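You operate a simulated robot arm through the tools that you are given. There is no shell and no other tool. Be economical: measure what you need, move in short steps, check, and stop when the job is done.

You are at the controls of a simulated robot arm. One attempt, no reset.

Task
Curve the cap's peak in the shaper, open the slide block again and lay the cap on the grey pad.
Fine: keep the block shut till the curve shows.

It is judged by the outcome, as a careful person would: the job done as asked, and still so three seconds after it is handed in. It fails if anything else is knocked over, pushed out of place, dropped, spilled or broken. Lids that push on must go on centred and level and be pressed home; caps that screw on are set level and turned clockwise until they are tight.

Robot
A 5-joint arm with a two-finger parallel gripper, fixed in place. Base frame: the origin is at the foot of the arm, x ahead of it, y to its left, z up; the work surface is at about z = 0. Units: mm, degrees, N and s.
With the tool pointing down near the work surface it reaches from about 260 to 600 mm from the base axis. Its first joint turns from -66.0 to 66.0 degrees. The tool tilts only in the upright plane through the base axis and itself; it spins freely about its own axis. Payload 1.57 kg.
Tool frame: the origin (TCP) lies between the finger pads and is the grasp point; the fingertips stand 30 mm ahead of it; z points along the fingers, y is the line along which they close. Largest opening 80 mm; finger width 17, thickness 12; the body of the gripper, 40 by 82 mm, starts 80 mm behind the TCP.
Orientation is told as [roll, pitch, yaw] about the base's x, y, z axes, in that order, counted from this pose: with the fingers straight down and closing along the base's y, the tool's x points along the base's -x, its y along +y and its z along -z.

Tools
- The arm moves only by the tool apply_moves. Its argument "deltas" is a list of rows, each a list of 3 entries, a list of its own where there are three numbers: the shift along the base's x, y, z in mm, then the turn, a rotation vector about the base's x, y, z in degrees, then the finger opening in mm, from 0 to 80. In form: [[[dx, dy, dz], [rx, ry, rz], jaw], ...]. A call has 1 to 10 rows; each row shifts and turns the commanded pose from where the row before left it. Each row takes 0.2 s and may step no farther than 50 mm and 8.6 degrees from the row before; otherwise, or with a gripper value out of range, the whole call is refused. A pose out of reach is approached as far as the arm can. The call stops where the force on the tool passes 40 N (or 10 N more than at its start, if that is more) or the arm is blocked; 0.2 s more then pass. Each finger travels about 153 mm/s and halts on what it meets, pressing with about 25 N; the grip force reading is that of the motor and also rises with nothing between the fingers. The clock runs only during rows and for 0.2 s after the last one: add rows that do not move to give the fingers time. It gives the time, the measured TCP pose, the force on the tool (base axes), the opening and the grip force at its end, in the units of the frame above (readings bear some noise), and new pictures: "pictures" is both (left out), scene, wrist or none.
- Cameras (640 x 400 px; columns grow to the right, rows downward): "scene" is fixed at [45.5, 391.5, 538.6]; the picture's right is [-0.74, -0.67, 0.00], its down [-0.28, 0.32, -0.91] and it looks along [0.61, -0.67, -0.43] (base axes); focal length 332 px, centre (320, 200). "wrist" rides on the gripper at [72, -7, -122] in the tool frame; the picture's right is [0.09, 1.00, 0.00], its down [-0.84, 0.08, -0.54] and it looks along [-0.54, 0.05, 0.84] (tool axes); focal length 238 px, centre (320, 200). There is no depth. A picture from a camera that has moved, and an enlarged one, comes with that camera's place and axes in the base frame and with its lens.
- enlarge(camera, box): a new picture of the part [left, top, right, bottom] of that camera's present view, enlarged. No time passes.
- hand_in(): hands the job in; it is judged then, once.

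Go step by step. Nothing tells you positions but the pictures and the camera data: compare them with the known pose of the tool, close in by small moves and look again before you grip or let go. The budget is 120 turns and 200 pictures, counting those below and the enlarged ones. Unless the task says otherwise, let go and move clear before handing in, and close with one line.

The tools are called after "Call:" as a command line: name --argument value ..., lists and objects as JSON in quotes. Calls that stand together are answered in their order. apply_moves: Moves the arm, as the interface text tells. Its arguments: {"type":"object","properties":{"deltas":{"type":"array","items":{"type":"array"}},"pictures":{"type":"string","enum":["both","scene","wrist","none"]}},"required":["deltas"]} The other tools are called the same way: enlarge (camera, box) takes an enlarged picture of a part of a camera's view; hand_in () hands the job in.

At the start:

```text
time_s: 0.0
ee_pos: [356.7, 7.9, 373.8]
ee_rot: [-0.1, 0.0, 0.0]
force: [-0.4, -0.3, 0.5]
gripper_width: 80.2
gripper_force: 0.0
```

scene: 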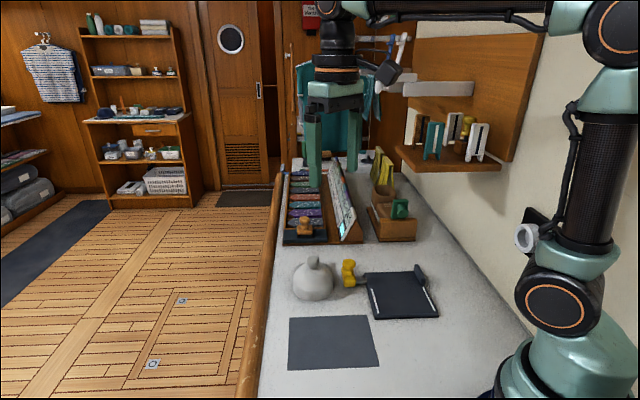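
wrist: 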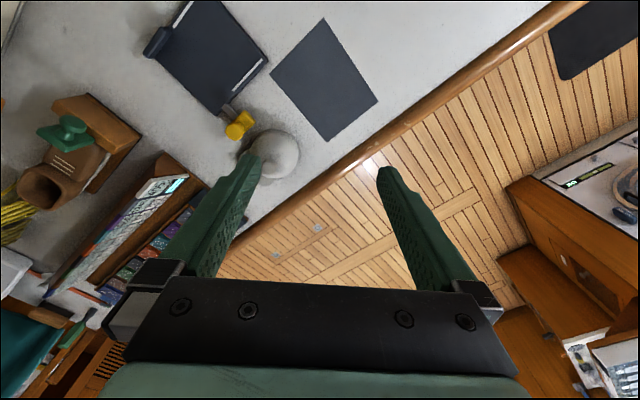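

I see a light-grey cap-like object near a yellow knob, a dark plate (perhaps the shaper) and a grey pad. I'll look closer before moving.

Call:
enlarge --camera "scene" --box '[270, 230, 450, 380]'

Call:
enlarge --camera "wrist" --box '[130, 0, 390, 190]'

Call:
enlarge --camera "scene" --box '[270, 140, 430, 250]'

```text
2.67 times, centred on (360, 305) of scene
camera zoom: at [45.5, 391.5, 538.6], right [-0.74, -0.67, 0.0], down [-0.28, 0.32, -0.91], along [0.61, -0.67, -0.43], focal length 884 px, centre (213, -80)
```

zoom: 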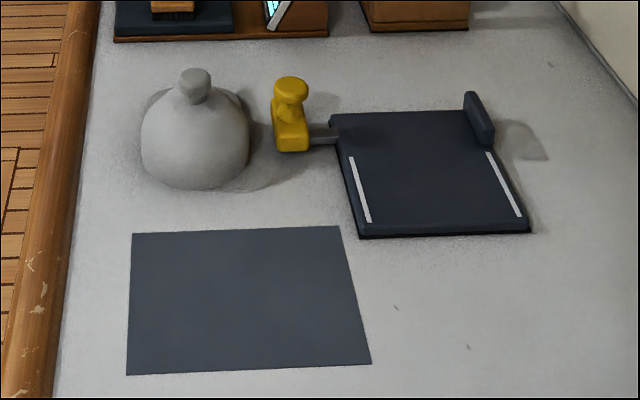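

```text
2.11 times, centred on (260, 95) of wrist
camera zoom: at [283.2, 2.0, 495.8], right [-0.09, 1.0, 0.0], down [0.84, 0.08, 0.54], along [0.54, 0.05, -0.84], focal length 502 px, centre (446, 421)
```

zoom: 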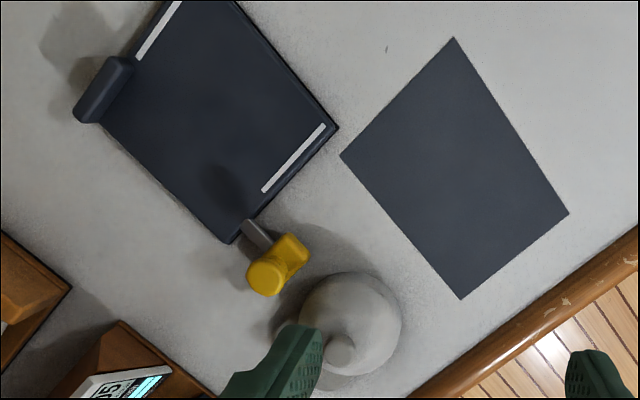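

```text
3.64 times, centred on (350, 195) of scene
camera zoom: at [45.5, 391.5, 538.6], right [-0.74, -0.67, 0.0], down [-0.28, 0.32, -0.91], along [0.61, -0.67, -0.43], focal length 1205 px, centre (211, 218)
```

zoom: 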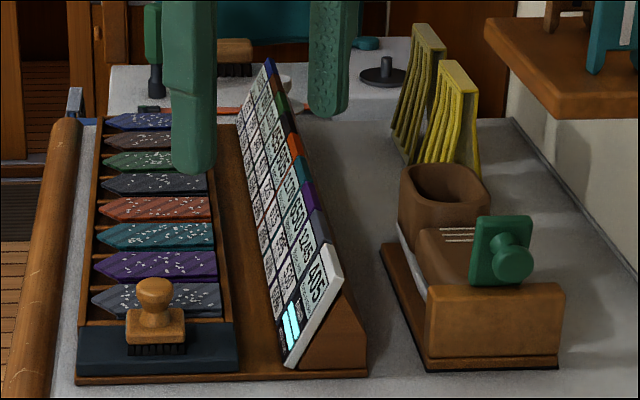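

The wooden fixture with the green knob may be the shaper. I'll enlarge it in the wrist view.

Call:
enlarge --camera "wrist" --box '[0, 70, 160, 250]'

Call:
enlarge --camera "scene" --box '[285, 245, 365, 305]'

Call:
enlarge --camera "scene" --box '[350, 130, 440, 250]'

```text
2.22 times, centred on (80, 160) of wrist
camera zoom: at [283.2, 2.0, 495.8], right [-0.09, 1.0, 0.0], down [0.84, 0.08, 0.54], along [0.54, 0.05, -0.84], focal length 530 px, centre (853, 289)
```

zoom: 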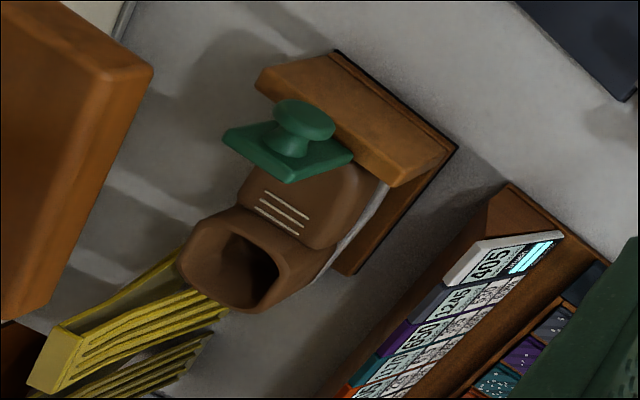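

```text
6.67 times, centred on (325, 275) of scene
camera zoom: at [45.5, 391.5, 538.6], right [-0.74, -0.67, 0.0], down [-0.28, 0.32, -0.91], along [0.61, -0.67, -0.43], focal length 2210 px, centre (287, -300)
```

zoom: 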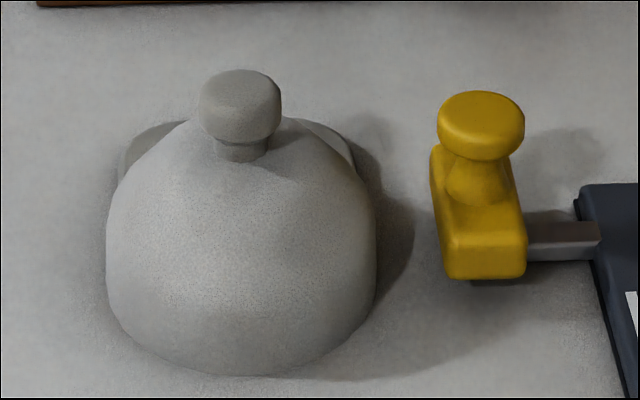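

```text
3.33 times, centred on (395, 190) of scene
camera zoom: at [45.5, 391.5, 538.6], right [-0.74, -0.67, 0.0], down [-0.28, 0.32, -0.91], along [0.61, -0.67, -0.43], focal length 1105 px, centre (70, 233)
```

zoom: 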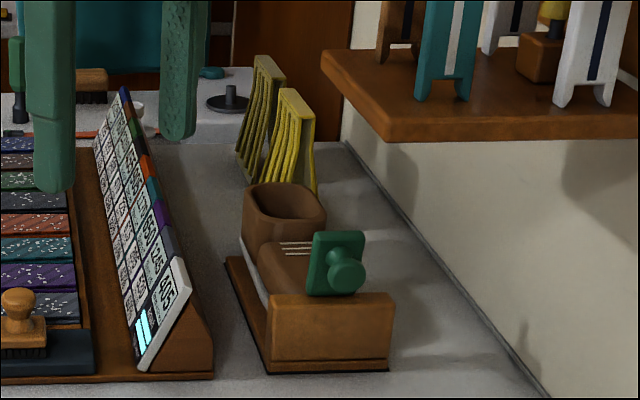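

The brown item is a shoe, so the grey domed thing with a top button is the cap. The dark plate with the yellow slide block is the shaper. I'll move above the cap to find its peak.

Call:
apply_moves --deltas '[[[20, -20, 0], [0, 0, 0], 80], [[20, -20, 0], [0, 0, 0], 80], [[20, -20, 0], [0, 0, 0], 80], [[20, -20, 0], [0, 0, 0], 80], [[0, 0, 0], [0, 0, 0], 80]]'

```text
time_s: 1.2
ee_pos: [436.3, -72.7, 373.8]
ee_rot: [0.0, 0.0, 0.0]
force: [0.1, 0.0, -0.2]
gripper_width: 80.1
gripper_force: 0.1
camera wrist: at [363.6, -78.6, 496.0], right [-0.09, 1.0, 0.0], down [0.84, 0.08, 0.54], along [0.54, 0.05, -0.84], focal length 238 px, centre (320, 200)
```

scene: 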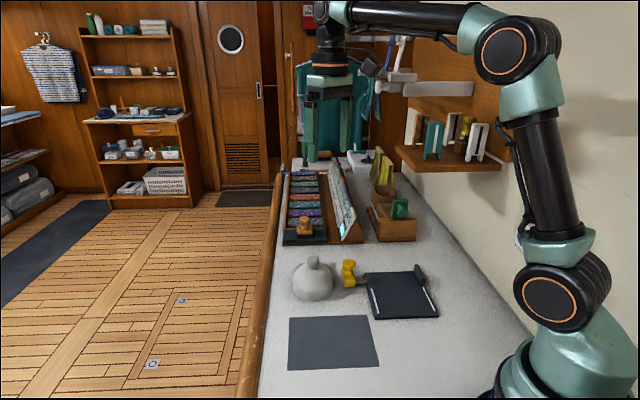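
wrist: 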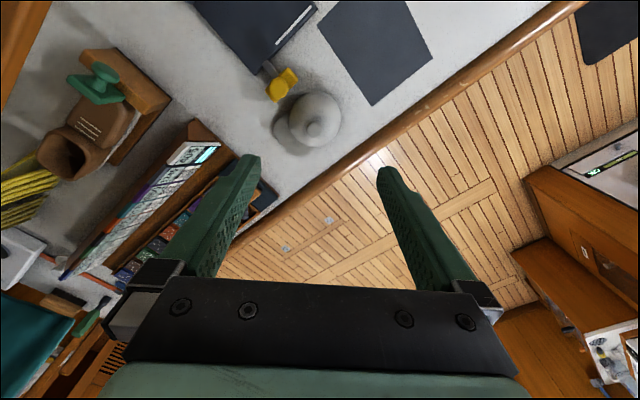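

Call:
enlarge --camera "wrist" --box '[240, 60, 370, 160]'

Call:
enlarge --camera "wrist" --box '[180, 0, 440, 160]'

```text
4.00 times, centred on (305, 110) of wrist
camera zoom: at [363.6, -78.6, 496.0], right [-0.09, 1.0, 0.0], down [0.84, 0.08, 0.54], along [0.54, 0.05, -0.84], focal length 953 px, centre (380, 560)
```

zoom: 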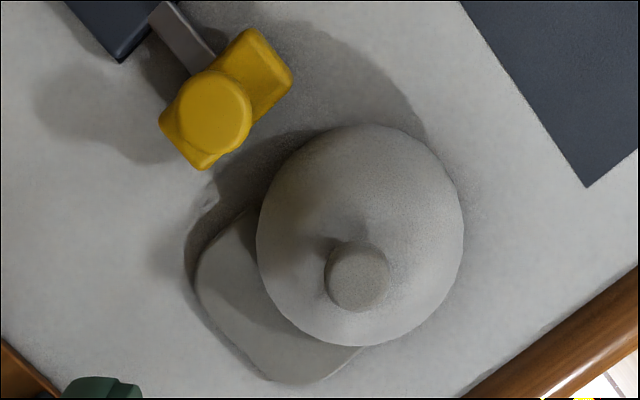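

```text
2.46 times, centred on (310, 80) of wrist
camera zoom: at [363.6, -78.6, 496.0], right [-0.09, 1.0, 0.0], down [0.84, 0.08, 0.54], along [0.54, 0.05, -0.84], focal length 587 px, centre (345, 495)
```

zoom: 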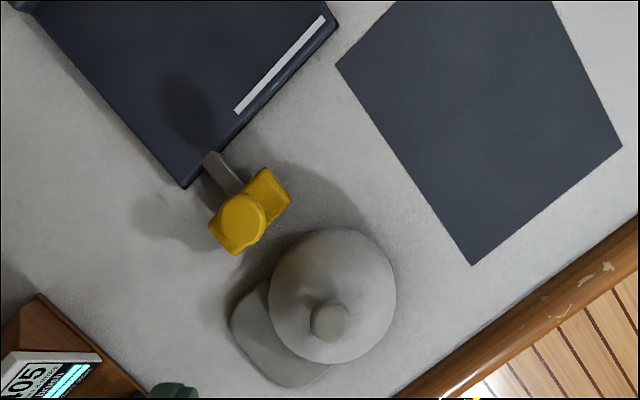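

The cap's button is at about (485,-77), top at z≈80, and its peak points along (0.7,-0.7), which is already the shaper's direction. I'll go above the button and check.

Call:
apply_moves --deltas '[[[24, -2, -40], [0, 0, 0], 80], [[25, -2, -40], [0, 0, 0], 80], [[0, 0, -45], [0, 0, 0], 80], [[0, 0, -45], [0, 0, 0], 80], [[0, 0, -40], [0, 0, 0], 80], [[0, 0, 0], [0, 0, 0], 80]]'

```text
time_s: 2.6
ee_pos: [485.6, -77.0, 165.1]
ee_rot: [0.0, 0.0, 0.0]
force: [0.3, -0.2, -0.1]
gripper_width: 80.1
gripper_force: 0.0
camera wrist: at [412.3, -82.3, 287.0], right [-0.09, 1.0, 0.0], down [0.84, 0.08, 0.54], along [0.54, 0.05, -0.84], focal length 238 px, centre (320, 200)
```

scene: 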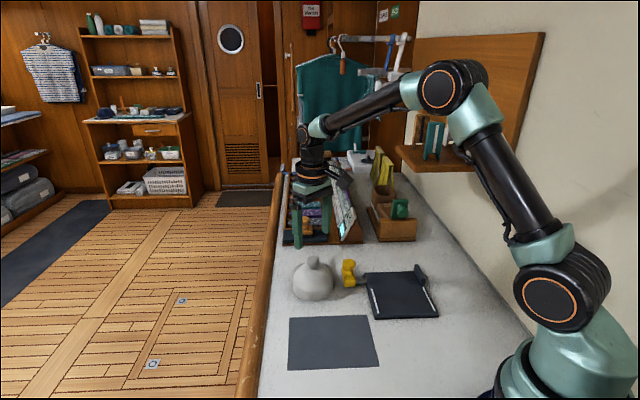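
wrist: 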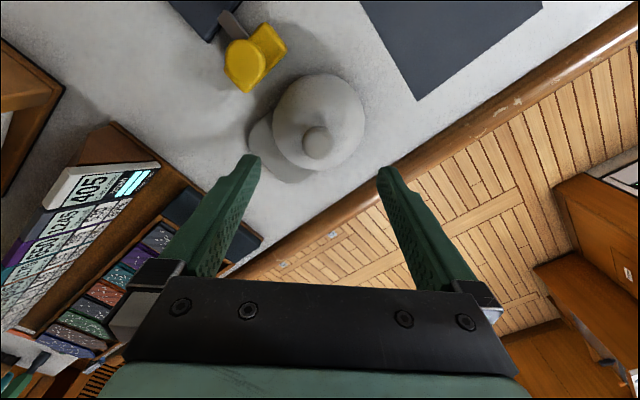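

Aligned well. I'll lower so the fingertips straddle the button, then check from the scene camera.

Call:
apply_moves --deltas '[[[-1, -2, -25], [0, 0, 0], 80], [[0, 0, -25], [0, 0, 0], 80], [[0, 0, -15], [0, 0, 0], 80], [[0, 0, 0], [0, 0, 0], 80]]' --pictures "wrist"

Call:
enlarge --camera "scene" --box '[275, 220, 365, 310]'

```text
time_s: 3.6
ee_pos: [484.8, -79.1, 99.0]
ee_rot: [0.1, 0.0, -0.1]
force: [0.1, -0.3, 0.4]
gripper_width: 79.9
gripper_force: 0.1
camera wrist: at [411.5, -84.6, 220.8], right [-0.09, 1.0, 0.0], down [0.84, 0.08, 0.54], along [0.54, 0.05, -0.84], focal length 238 px, centre (320, 200)
```

wrist: 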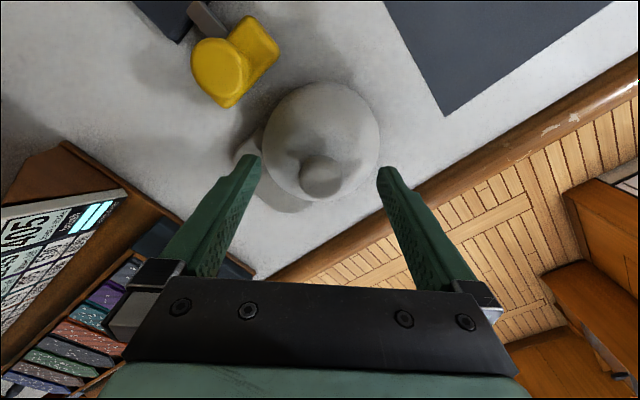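

```text
4.44 times, centred on (320, 265) of scene
camera zoom: at [45.5, 391.5, 538.6], right [-0.74, -0.67, 0.0], down [-0.28, 0.32, -0.91], along [0.61, -0.67, -0.43], focal length 1473 px, centre (320, -89)
```

zoom: 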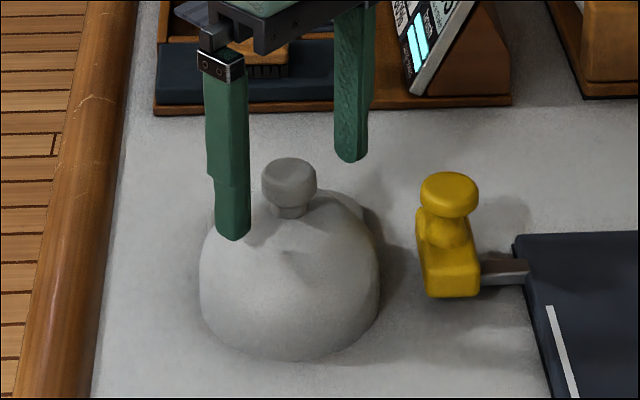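

Call:
apply_moves --deltas '[[[0, 1, -6], [0, 0, 0], 80], [[0, 0, 0], [0, 0, 0], 50], [[0, 0, 0], [0, 0, 0], 20], [[0, 0, 0], [0, 0, 0], 10], [[0, 0, 0], [0, 0, 0], 10]]' --pictures "wrist"

Call:
enlarge --camera "scene" --box '[275, 220, 365, 310]'

```text
time_s: 4.8
ee_pos: [483.9, -77.5, 92.4]
ee_rot: [0.1, 0.0, -0.1]
force: [-0.3, -0.1, 0.0]
gripper_width: 28.6
gripper_force: 25.0
camera wrist: at [411.4, -83.3, 214.8], right [-0.09, 1.0, 0.0], down [0.84, 0.08, 0.54], along [0.54, 0.05, -0.84], focal length 238 px, centre (320, 200)
```

wrist: 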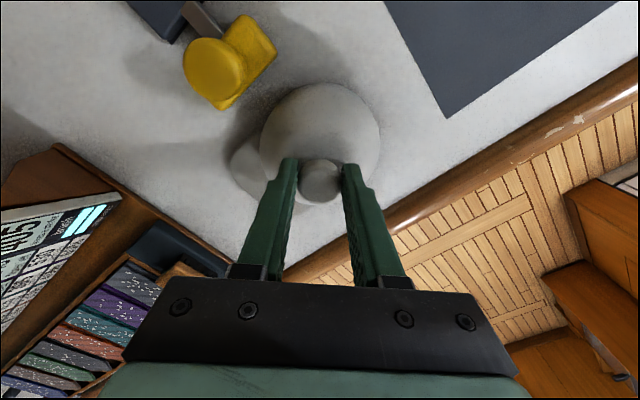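

```text
4.44 times, centred on (320, 265) of scene
camera zoom: at [45.5, 391.5, 538.6], right [-0.74, -0.67, 0.0], down [-0.28, 0.32, -0.91], along [0.61, -0.67, -0.43], focal length 1473 px, centre (320, -89)
```

zoom: 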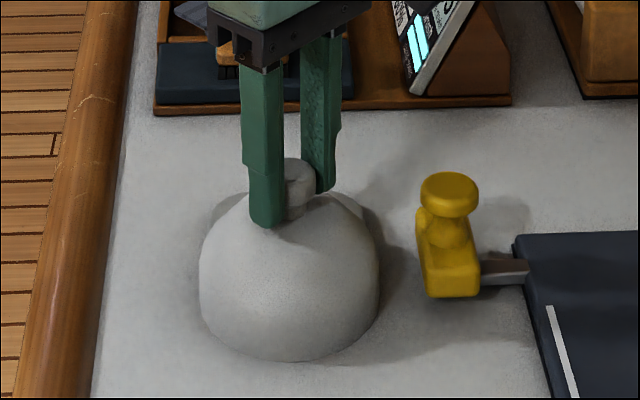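

The button is gripped (28.6 mm). I'll lift straight up and check.

Call:
apply_moves --deltas '[[[0, 0, 10], [0, 0, 0], 10], [[0, 0, 30], [0, 0, 0], 10], [[0, 0, 40], [0, 0, 0], 10], [[0, 0, 20], [0, 0, 0], 10], [[0, 0, 0], [0, 0, 0], 10]]'

```text
time_s: 6.0
ee_pos: [485.4, -76.4, 193.9]
ee_rot: [0.0, 0.0, 0.0]
force: [0.2, -0.1, -0.8]
gripper_width: 28.6
gripper_force: 25.3
camera wrist: at [411.3, -82.8, 315.5], right [-0.09, 1.0, 0.0], down [0.84, 0.08, 0.54], along [0.54, 0.05, -0.84], focal length 238 px, centre (320, 200)
```

scene: 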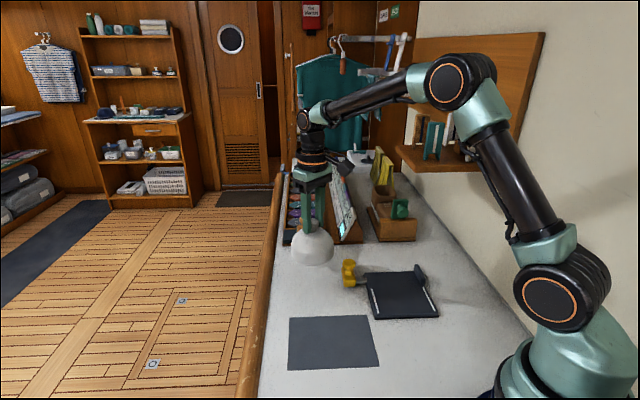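
wrist: 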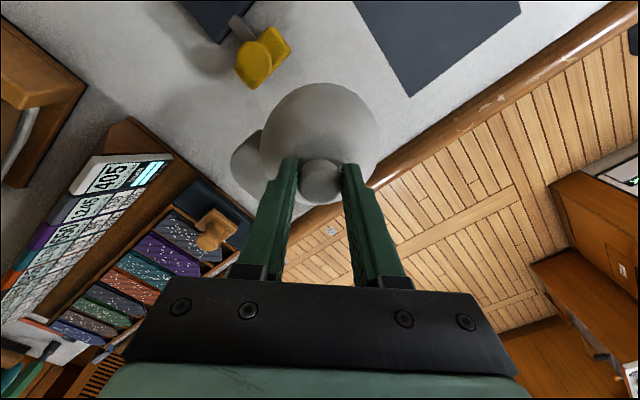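

The cap hangs level with the grip firm. I'll go to an observation pose near the shaper to measure it.

Call:
apply_moves --deltas '[[[-25, -5, 30], [0, 0, 0], 10], [[-30, -10, 30], [0, 0, 0], 10], [[-30, -10, 30], [0, 0, 0], 10], [[-30, -10, 30], [0, 0, 0], 10], [[-30, -10, 15], [0, 0, 0], 10], [[0, 0, 0], [0, 0, 0], 10]]'

Call:
enlarge --camera "wrist" --box '[190, 0, 450, 160]'

Call:
enlarge --camera "scene" --box '[330, 250, 450, 325]'

```text
time_s: 7.4
ee_pos: [340.0, -122.9, 328.2]
ee_rot: [0.0, -0.1, -0.1]
force: [0.2, 0.1, -1.1]
gripper_width: 28.5
gripper_force: 24.8
camera wrist: at [266.6, -128.1, 450.3], right [-0.09, 1.0, 0.0], down [0.84, 0.08, 0.54], along [0.54, 0.05, -0.84], focal length 238 px, centre (320, 200)
```

scene: 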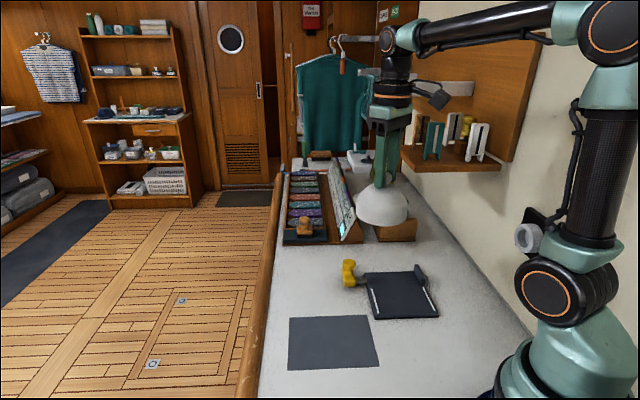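
wrist: 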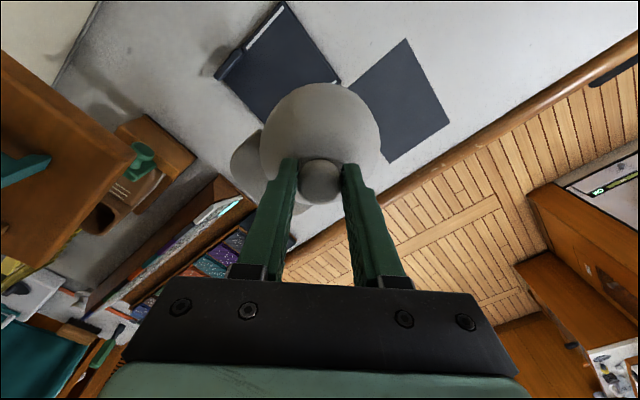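

```text
2.46 times, centred on (320, 80) of wrist
camera zoom: at [266.6, -128.1, 450.3], right [-0.09, 1.0, 0.0], down [0.84, 0.08, 0.54], along [0.54, 0.05, -0.84], focal length 587 px, centre (320, 495)
```

zoom: 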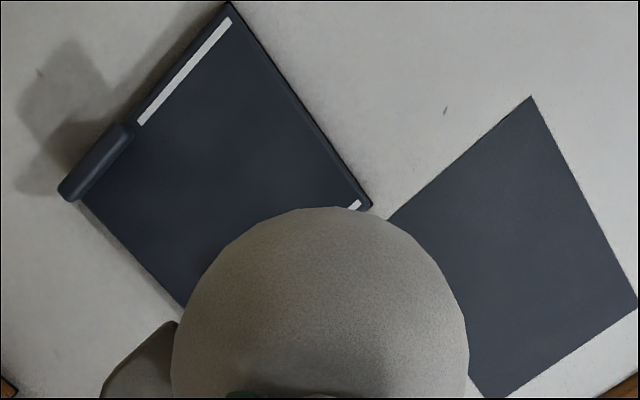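

```text
5.33 times, centred on (390, 288) of scene
camera zoom: at [45.5, 391.5, 538.6], right [-0.74, -0.67, 0.0], down [-0.28, 0.32, -0.91], along [0.61, -0.67, -0.43], focal length 1768 px, centre (-53, -267)
```

zoom: 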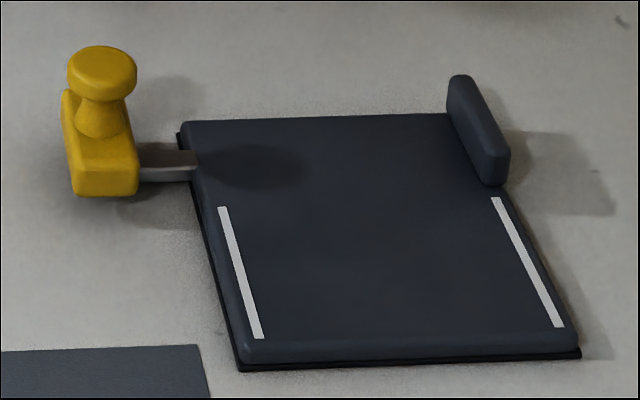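

The shaper plate's lines centre at about (297,-172), and the cheek's inner face lies about 55 mm beyond. I'll move the cap over that spot and come down partway.

Call:
apply_moves --deltas '[[[-15, -17, -20], [0, 0, 0], 10], [[-14, -17, -30], [0, 0, 0], 10], [[-14, -16, -40], [0, 0, 0], 10], [[0, 0, -40], [0, 0, 0], 10], [[0, 0, -38], [0, 0, 0], 10], [[0, 0, -15], [0, 0, 0], 10], [[0, 0, 0], [0, 0, 0], 10]]'

Call:
enlarge --camera "scene" --box '[320, 220, 460, 330]'

Call:
enlarge --camera "wrist" --box '[190, 0, 450, 200]'

```text
time_s: 9.0
ee_pos: [296.0, -172.3, 144.8]
ee_rot: [0.1, -0.1, 0.0]
force: [0.7, -0.2, 0.1]
gripper_width: 28.3
gripper_force: 24.6
camera wrist: at [222.4, -177.6, 266.5], right [-0.09, 1.0, 0.0], down [0.84, 0.08, 0.54], along [0.54, 0.05, -0.84], focal length 238 px, centre (320, 200)
```

scene: 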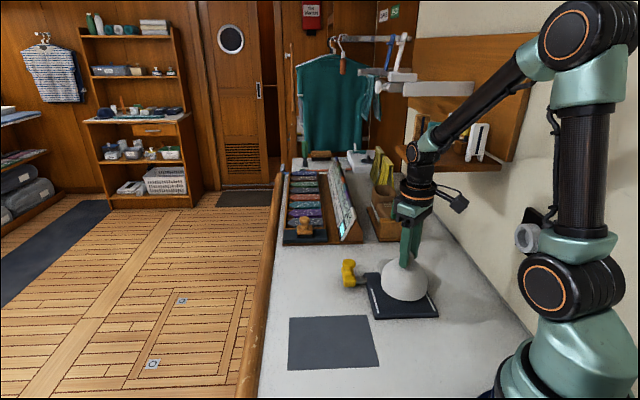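
wrist: 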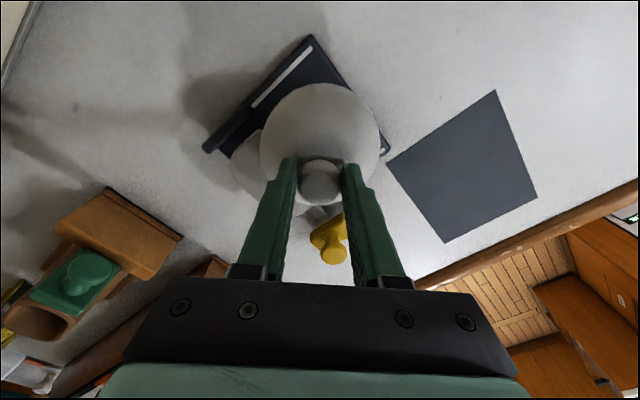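

```text
3.64 times, centred on (390, 275) of scene
camera zoom: at [45.5, 391.5, 538.6], right [-0.74, -0.67, 0.0], down [-0.28, 0.32, -0.91], along [0.61, -0.67, -0.43], focal length 1205 px, centre (66, -73)
```

zoom: 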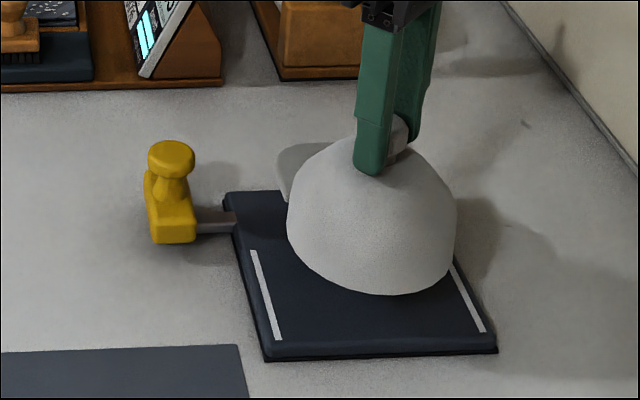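

```text
2.00 times, centred on (320, 100) of wrist
camera zoom: at [222.4, -177.6, 266.5], right [-0.09, 1.0, 0.0], down [0.84, 0.08, 0.54], along [0.54, 0.05, -0.84], focal length 477 px, centre (320, 400)
```

zoom: 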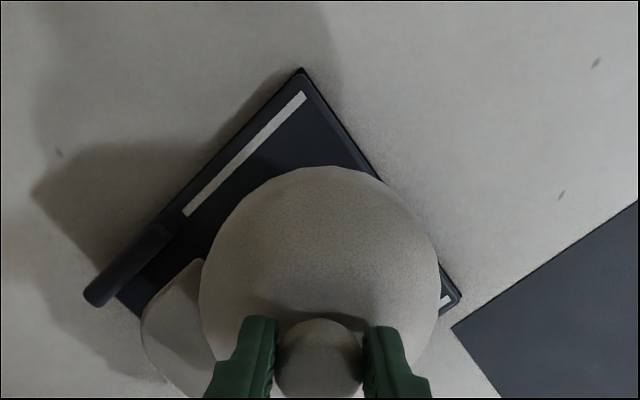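

Call:
apply_moves --deltas '[[[0, 0, -10], [0, 0, 0], 10], [[0, 0, -12], [0, 0, 0], 10], [[0, 0, -10], [0, 0, 0], 10], [[0, 0, 0], [0, 0, 0], 10]]' --pictures "none"

Call:
enlarge --camera "scene" --box '[320, 220, 460, 330]'

Call:
enlarge --camera "wrist" --box '[190, 0, 450, 200]'

```text
time_s: 10.0
ee_pos: [297.6, -171.2, 112.6]
ee_rot: [0.0, 0.0, 0.0]
force: [-1.3, -0.7, -0.8]
gripper_width: 28.5
gripper_force: 25.0
```

```text
3.64 times, centred on (390, 275) of scene
camera zoom: at [45.5, 391.5, 538.6], right [-0.74, -0.67, 0.0], down [-0.28, 0.32, -0.91], along [0.61, -0.67, -0.43], focal length 1205 px, centre (66, -73)
```

zoom: 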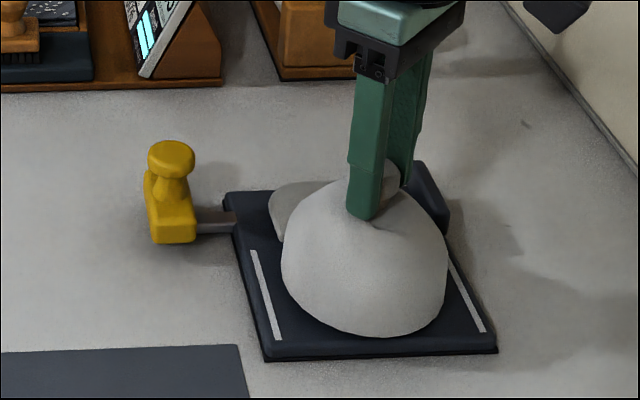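

```text
2.00 times, centred on (320, 100) of wrist
camera zoom: at [223.2, -177.2, 234.4], right [-0.09, 1.0, 0.0], down [0.84, 0.08, 0.54], along [0.54, 0.05, -0.84], focal length 477 px, centre (320, 400)
```

zoom: 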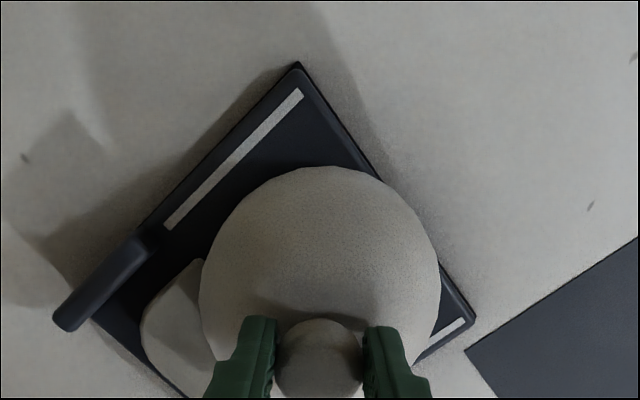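

Placement looks centred between the lines. I'll lower gently to contact.

Call:
apply_moves --deltas '[[[0, 0, -4], [0, 0, 0], 10], [[0, 0, -2], [0, 0, 0], 10], [[0, 0, -1], [0, 0, 0], 10], [[0, 0, 0], [0, 0, 0], 10]]' --pictures "none"

Call:
enlarge --camera "scene" --box '[320, 220, 460, 330]'

```text
time_s: 11.0
ee_pos: [296.2, -171.5, 105.6]
ee_rot: [-0.1, -0.1, -0.1]
force: [-0.1, -0.4, -0.2]
gripper_width: 28.5
gripper_force: 24.9
```

```text
3.64 times, centred on (390, 275) of scene
camera zoom: at [45.5, 391.5, 538.6], right [-0.74, -0.67, 0.0], down [-0.28, 0.32, -0.91], along [0.61, -0.67, -0.43], focal length 1205 px, centre (66, -73)
```

zoom: 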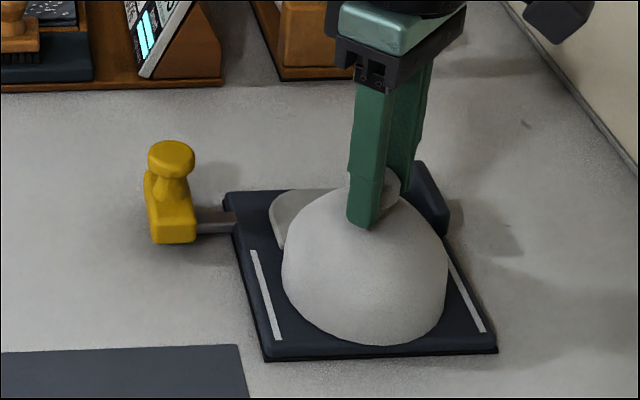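

Call:
apply_moves --deltas '[[[0, 0, -1], [0, 0, 0], 10], [[0, 0, -1], [0, 0, 0], 10], [[0, 0, -1], [0, 0, 0], 10], [[0, 0, 0], [0, 0, 0], 10]]' --pictures "none"

```text
time_s: 12.0
ee_pos: [294.9, -172.8, 103.4]
ee_rot: [-0.1, 0.0, -0.1]
force: [-12.5, 2.2, 34.2]
gripper_width: 28.6
gripper_force: 25.4
```

Contact with the plate is made. I'll ease off a touch and release.

Call:
apply_moves --deltas '[[[0, 0, 0.8], [0, 0, 0], 10], [[0, 0, 0], [0, 0, 0], 10], [[0, 0, 0], [0, 0, 0], 36], [[0, 0, 0], [0, 0, 0], 60], [[0, 0, 0], [0, 0, 0], 70]]' --pictures "none"

Call:
enlarge --camera "scene" --box '[320, 220, 460, 330]'

```text
time_s: 13.2
ee_pos: [296.5, -172.4, 103.2]
ee_rot: [0.0, 0.1, 0.0]
force: [0.1, -0.7, -0.6]
gripper_width: 69.9
gripper_force: 0.0
```

```text
3.64 times, centred on (390, 275) of scene
camera zoom: at [45.5, 391.5, 538.6], right [-0.74, -0.67, 0.0], down [-0.28, 0.32, -0.91], along [0.61, -0.67, -0.43], focal length 1205 px, centre (66, -73)
```

zoom: 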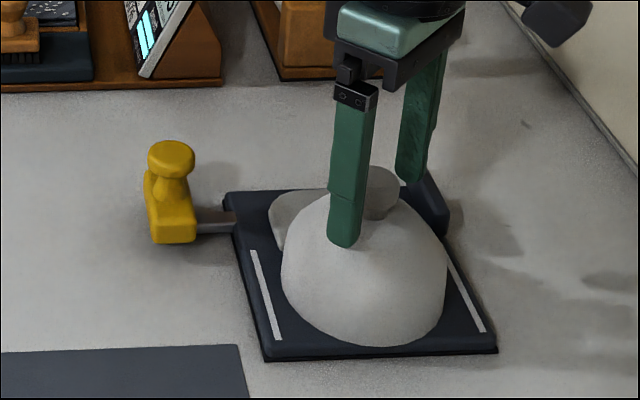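

Call:
apply_moves --deltas '[[[0, 0, 40], [0, 0, 0], 80], [[0, 0, 45], [0, 0, 0], 80], [[0, 0, 45], [0, 0, 0], 80], [[45, 10, 20], [0, 0, 0], 80], [[45, 10, 0], [0, 0, 0], 80], [[0, 0, 0], [0, 0, 0], 80]]'

Call:
enlarge --camera "wrist" --box '[190, 0, 450, 200]'

Call:
enlarge --camera "scene" --box '[320, 220, 460, 330]'

```text
refused: row 4 steps farther than a row can; nothing moved
```

```text
2.00 times, centred on (320, 100) of wrist
camera zoom: at [223.3, -178.0, 225.7], right [-0.09, 1.0, 0.0], down [0.84, 0.08, 0.54], along [0.54, 0.05, -0.84], focal length 477 px, centre (320, 400)
```

zoom: 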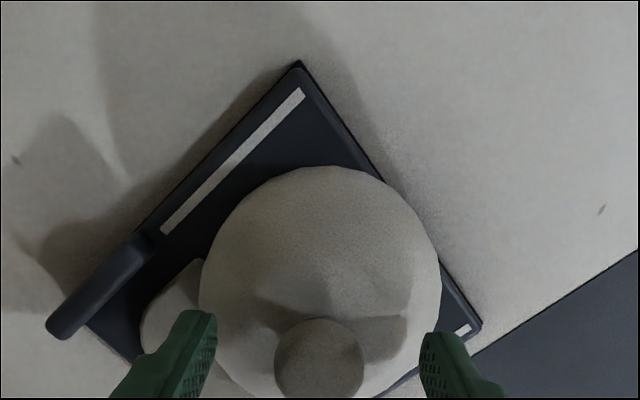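

```text
3.64 times, centred on (390, 275) of scene
camera zoom: at [45.5, 391.5, 538.6], right [-0.74, -0.67, 0.0], down [-0.28, 0.32, -0.91], along [0.61, -0.67, -0.43], focal length 1205 px, centre (66, -73)
```

zoom: 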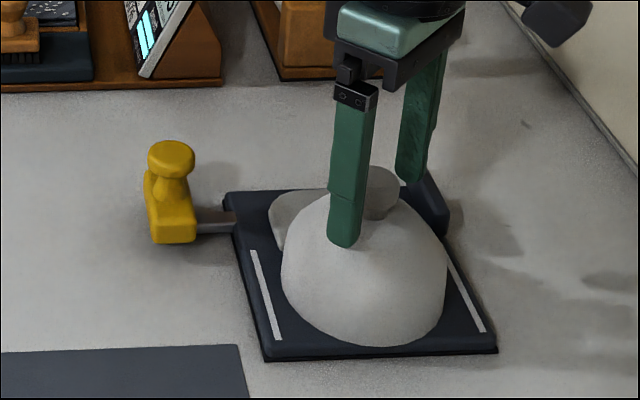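

The step was too long; I'll resend with smaller steps.

Call:
apply_moves --deltas '[[[0, 0, 40], [0, 0, 0], 70], [[0, 0, 45], [0, 0, 0], 70], [[0, 0, 45], [0, 0, 0], 80], [[40, 10, 20], [0, 0, 0], 80], [[45, 10, 0], [0, 0, 0], 80], [[0, 0, 0], [0, 0, 0], 80]]'

Call:
enlarge --camera "wrist" --box '[190, 0, 450, 200]'

Call:
enlarge --camera "scene" --box '[320, 220, 460, 330]'

```text
time_s: 14.6
ee_pos: [380.9, -150.7, 254.6]
ee_rot: [0.0, 0.1, 0.1]
force: [-0.2, 0.3, 0.0]
gripper_width: 80.1
gripper_force: 0.0
camera wrist: at [308.1, -157.1, 375.9], right [-0.09, 1.0, 0.0], down [0.84, 0.08, 0.54], along [0.54, 0.05, -0.84], focal length 238 px, centre (320, 200)
```

scene: 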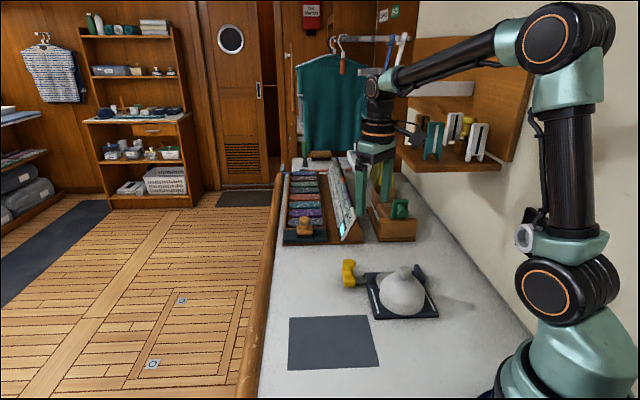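
wrist: 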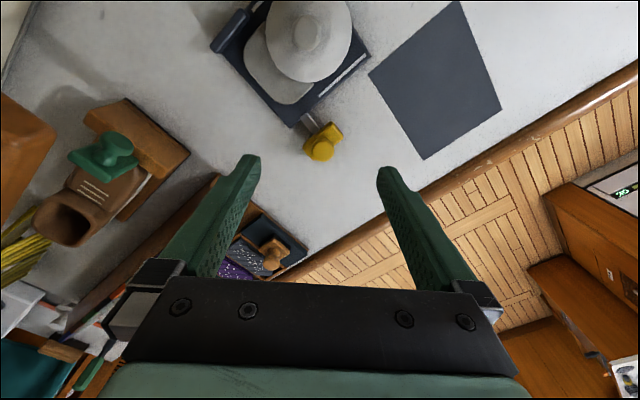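

```text
2.00 times, centred on (320, 100) of wrist
camera zoom: at [308.1, -157.1, 375.9], right [-0.09, 1.0, 0.0], down [0.84, 0.08, 0.54], along [0.54, 0.05, -0.84], focal length 477 px, centre (320, 400)
```

zoom: 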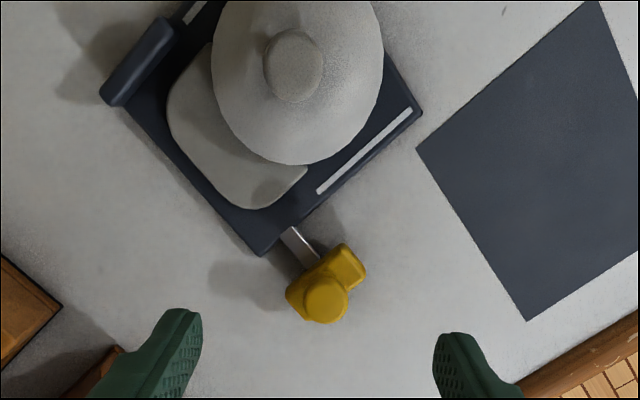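

```text
3.64 times, centred on (390, 275) of scene
camera zoom: at [45.5, 391.6, 538.6], right [-0.74, -0.67, 0.0], down [-0.28, 0.32, -0.91], along [0.61, -0.67, -0.43], focal length 1205 px, centre (66, -73)
```

zoom: 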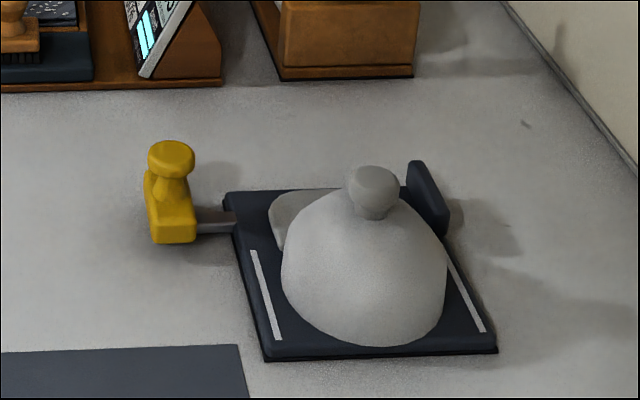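

The cap sits between the lines with its peak between the blocks. The yellow knob is at about (428,-142), top at z≈61. I'll turn the fingers to close along the slide direction and go above it.

Call:
apply_moves --deltas '[[[8, 1.4, -10], [0, 0, -7.5], 80], [[8, 1.4, -20], [0, 0, -7.5], 80], [[8, 1.4, -20], [0, 0, -7.5], 80], [[8, 1.4, -20], [0, 0, -7.5], 80], [[8, 1.4, -20], [0, 0, -7.5], 80], [[7, 1.2, -20], [0, 0, -7.5], 80], [[0, 0, -15], [0, 0, 0], 80], [[0, 0, 0], [0, 0, 0], 80]]'

Call:
enlarge --camera "scene" --box '[320, 220, 460, 330]'

```text
time_s: 16.4
ee_pos: [428.4, -144.3, 129.0]
ee_rot: [0.0, 0.0, -45.1]
force: [0.2, 0.1, 0.8]
gripper_width: 79.9
gripper_force: 0.1
camera wrist: at [371.5, -97.0, 250.5], right [0.64, 0.77, 0.0], down [0.65, -0.54, 0.54], along [0.42, -0.35, -0.84], focal length 238 px, centre (320, 200)
```

scene: 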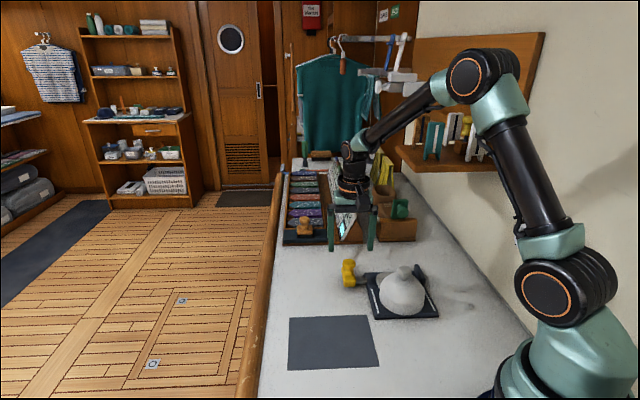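
wrist: 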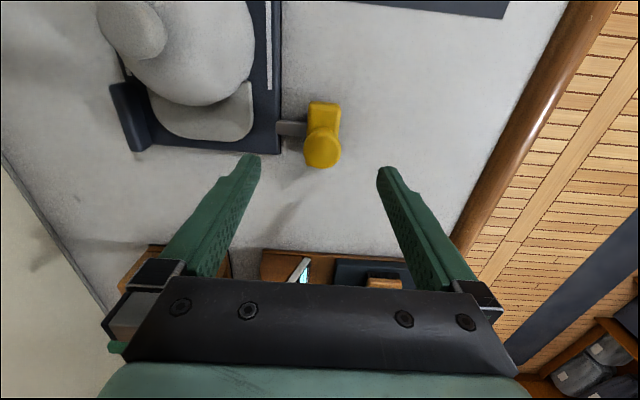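

```text
3.64 times, centred on (390, 275) of scene
camera zoom: at [45.5, 391.5, 538.6], right [-0.74, -0.67, 0.0], down [-0.28, 0.32, -0.91], along [0.61, -0.67, -0.43], focal length 1205 px, centre (66, -73)
```

zoom: 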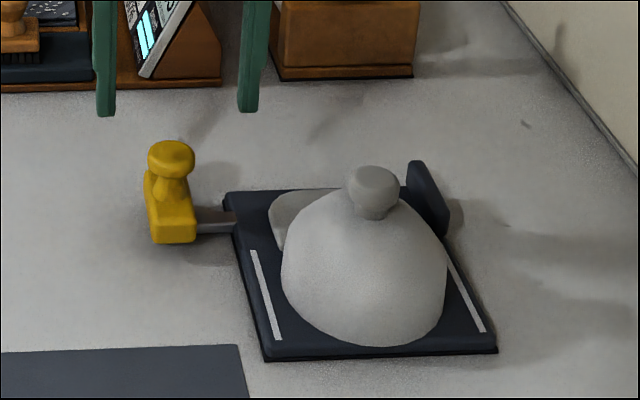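

Call:
apply_moves --deltas '[[[-0.5, 2, -25], [0, 0, 0], 80], [[0, 0, -20], [0, 0, 0], 80], [[0, 0, -8], [0, 0, 0], 80], [[0, 0, 0], [0, 0, 0], 80]]' --pictures "wrist"

Call:
enlarge --camera "scene" --box '[320, 220, 460, 330]'

```text
time_s: 17.4
ee_pos: [427.6, -142.1, 74.9]
ee_rot: [-0.1, 0.0, -45.0]
force: [-1.1, -0.5, 0.4]
gripper_width: 79.8
gripper_force: 0.1
camera wrist: at [371.0, -95.1, 197.0], right [0.64, 0.77, 0.0], down [0.65, -0.54, 0.54], along [0.42, -0.35, -0.84], focal length 238 px, centre (320, 200)
```

wrist: 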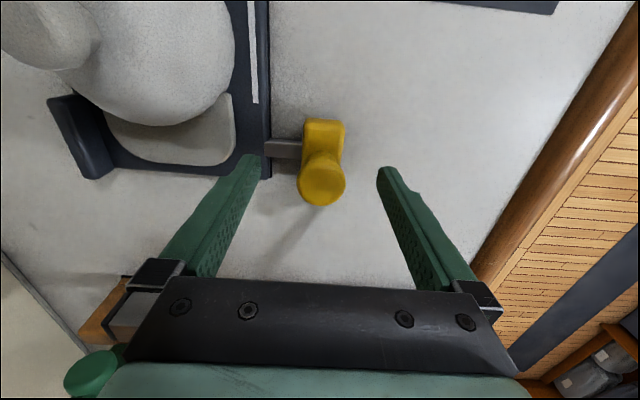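

```text
3.64 times, centred on (390, 275) of scene
camera zoom: at [45.5, 391.5, 538.6], right [-0.74, -0.67, 0.0], down [-0.28, 0.32, -0.91], along [0.61, -0.67, -0.43], focal length 1205 px, centre (66, -73)
```

zoom: 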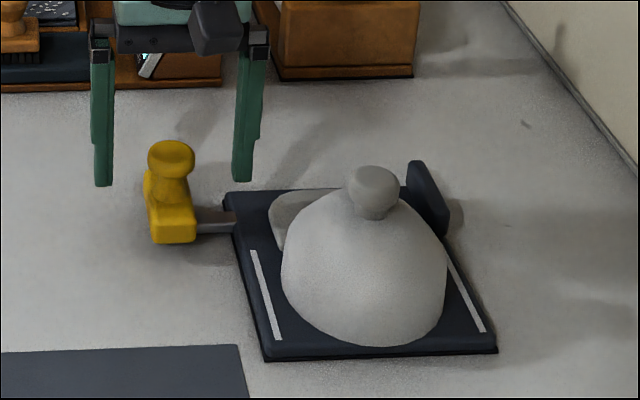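

Call:
apply_moves --deltas '[[[1, -0.5, -2], [0, 0, 0], 80], [[0, 0, 0], [0, 0, 0], 50], [[0, 0, 0], [0, 0, 0], 20], [[0, 0, 0], [0, 0, 0], 15], [[0, 0, 0], [0, 0, 0], 15]]' --pictures "wrist"

Call:
enlarge --camera "scene" --box '[320, 220, 460, 330]'

```text
time_s: 18.6
ee_pos: [428.9, -142.2, 74.1]
ee_rot: [0.0, 0.0, -45.0]
force: [1.4, -0.3, 0.3]
gripper_width: 30.9
gripper_force: 24.9
camera wrist: at [372.1, -95.5, 195.4], right [0.64, 0.77, 0.0], down [0.65, -0.54, 0.54], along [0.42, -0.35, -0.84], focal length 238 px, centre (320, 200)
```

wrist: 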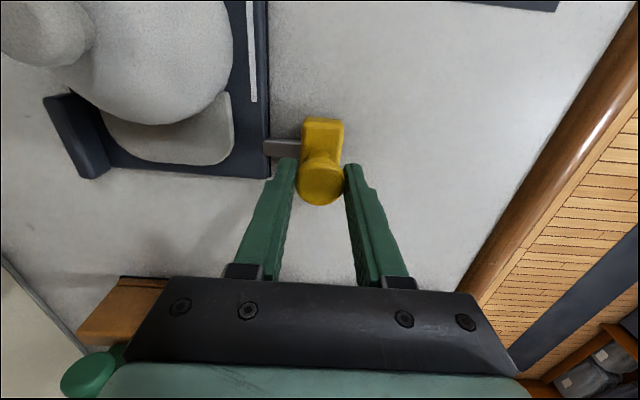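

```text
3.64 times, centred on (390, 275) of scene
camera zoom: at [45.5, 391.5, 538.6], right [-0.74, -0.67, 0.0], down [-0.28, 0.32, -0.91], along [0.61, -0.67, -0.43], focal length 1205 px, centre (66, -73)
```

zoom: 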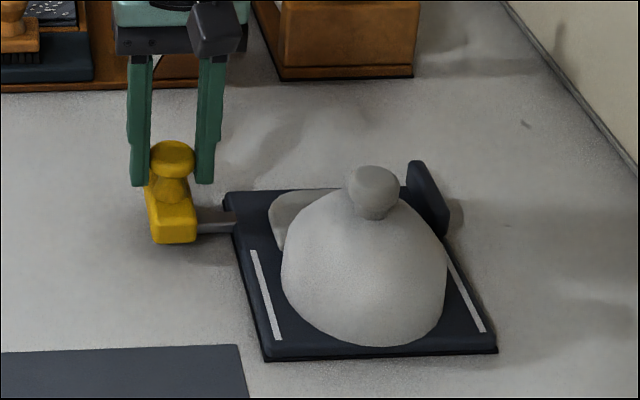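

The yellow knob is held. I'll slide it along (-0.71,-0.71) toward the peak in small steps.

Call:
apply_moves --deltas '[[[-3, -3, 0], [0, 0, 0], 15], [[-5, -5, 0], [0, 0, 0], 15], [[-7, -7, 0], [0, 0, 0], 15], [[-7, -7, 0], [0, 0, 0], 15], [[-6, -6, 0], [0, 0, 0], 15], [[0, 0, 0], [0, 0, 0], 15]]' --pictures "wrist"

Call:
enlarge --camera "scene" --box '[320, 220, 460, 330]'

```text
time_s: 20.0
ee_pos: [400.2, -171.0, 73.5]
ee_rot: [0.0, 0.0, -45.1]
force: [1.9, -2.0, 0.5]
gripper_width: 30.8
gripper_force: 25.0
camera wrist: at [343.2, -124.0, 195.8], right [0.64, 0.77, 0.0], down [0.65, -0.54, 0.54], along [0.42, -0.35, -0.84], focal length 238 px, centre (320, 200)
```

wrist: 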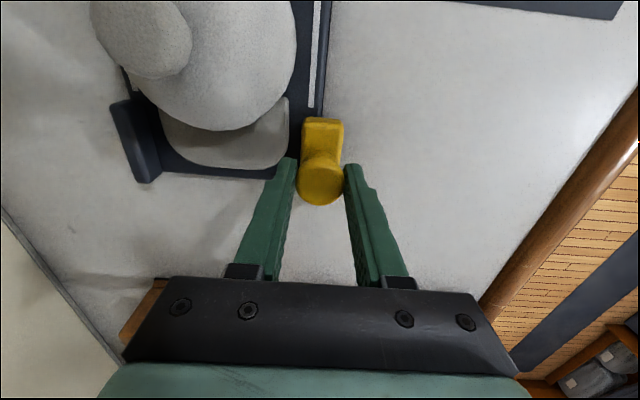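

```text
3.64 times, centred on (390, 275) of scene
camera zoom: at [45.5, 391.5, 538.7], right [-0.74, -0.67, 0.0], down [-0.28, 0.32, -0.91], along [0.61, -0.67, -0.43], focal length 1205 px, centre (66, -73)
```

zoom: 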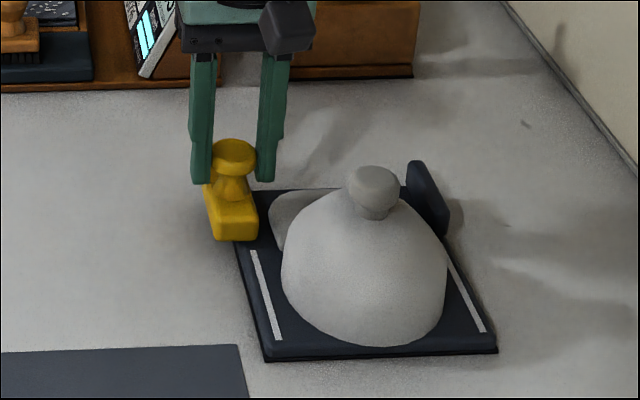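

Call:
apply_moves --deltas '[[[-3, -3, 0], [0, 0, 0], 15], [[-3, -3, 0], [0, 0, 0], 15], [[-3, -3, 0], [0, 0, 0], 15], [[-3, -3, 0], [0, 0, 0], 15], [[0, 0, 0], [0, 0, 0], 15]]' --pictures "wrist"

Call:
enlarge --camera "scene" --box '[320, 220, 460, 330]'

```text
time_s: 21.2
ee_pos: [388.7, -183.3, 73.5]
ee_rot: [0.0, 0.1, -45.2]
force: [-1.4, 2.3, 0.4]
gripper_width: 31.0
gripper_force: 25.2
camera wrist: at [331.4, -135.8, 195.6], right [0.64, 0.77, 0.0], down [0.65, -0.54, 0.54], along [0.42, -0.35, -0.84], focal length 238 px, centre (320, 200)
```

wrist: 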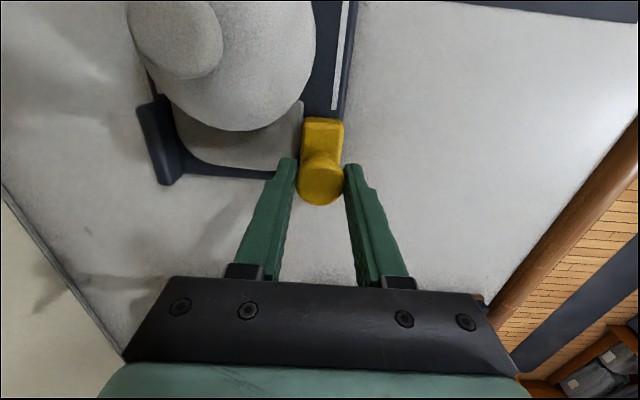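

```text
3.64 times, centred on (390, 275) of scene
camera zoom: at [45.5, 391.5, 538.7], right [-0.74, -0.67, 0.0], down [-0.28, 0.32, -0.91], along [0.61, -0.67, -0.43], focal length 1205 px, centre (66, -73)
```

zoom: 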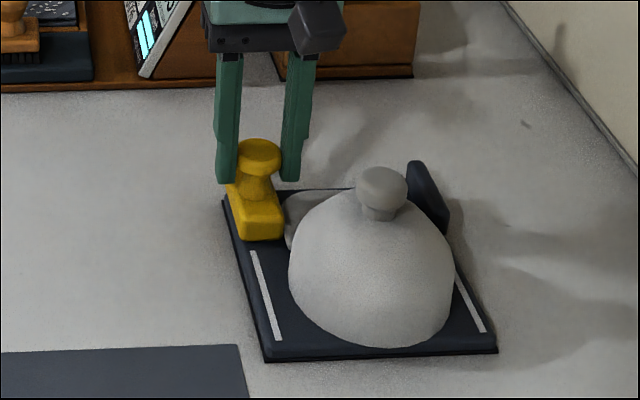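

The block has met the peak and nudged the cap toward the cheek. I'll keep pressing gently.

Call:
apply_moves --deltas '[[[-2, -2, 0], [0, 0, 0], 15], [[-2, -2, 0], [0, 0, 0], 15], [[-2, -2, 0], [0, 0, 0], 15], [[0, 0, 0], [0, 0, 0], 15]]' --pictures "wrist"

Call:
enlarge --camera "scene" --box '[320, 220, 460, 330]'

```text
time_s: 22.2
ee_pos: [382.6, -189.3, 74.9]
ee_rot: [0.1, -0.2, -45.0]
force: [10.6, 1.3, 0.0]
gripper_width: 31.0
gripper_force: 24.6
camera wrist: at [326.2, -141.6, 196.2], right [0.64, 0.77, 0.0], down [0.65, -0.54, 0.54], along [0.42, -0.35, -0.84], focal length 238 px, centre (320, 200)
```

wrist: 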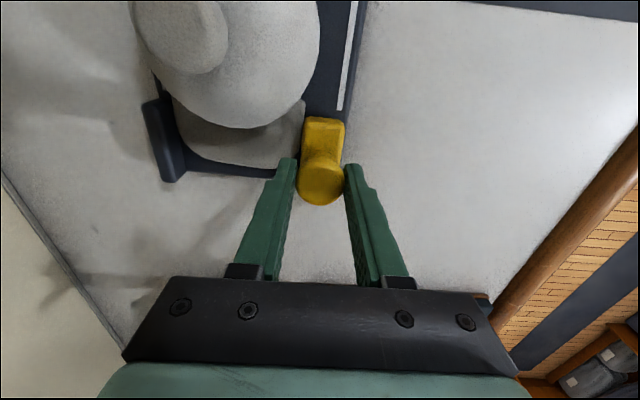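

```text
3.64 times, centred on (390, 275) of scene
camera zoom: at [45.5, 391.5, 538.7], right [-0.74, -0.67, 0.0], down [-0.28, 0.32, -0.91], along [0.61, -0.67, -0.43], focal length 1205 px, centre (66, -73)
```

zoom: 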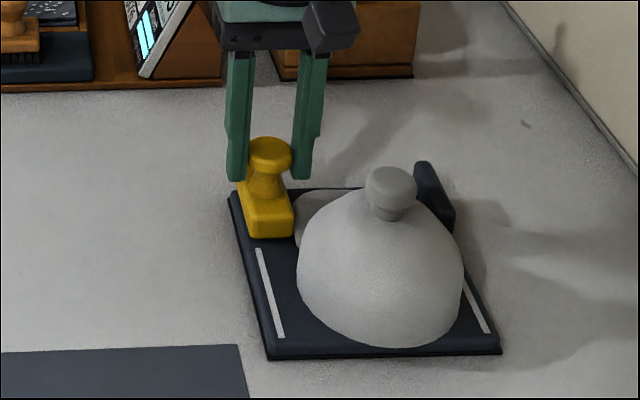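

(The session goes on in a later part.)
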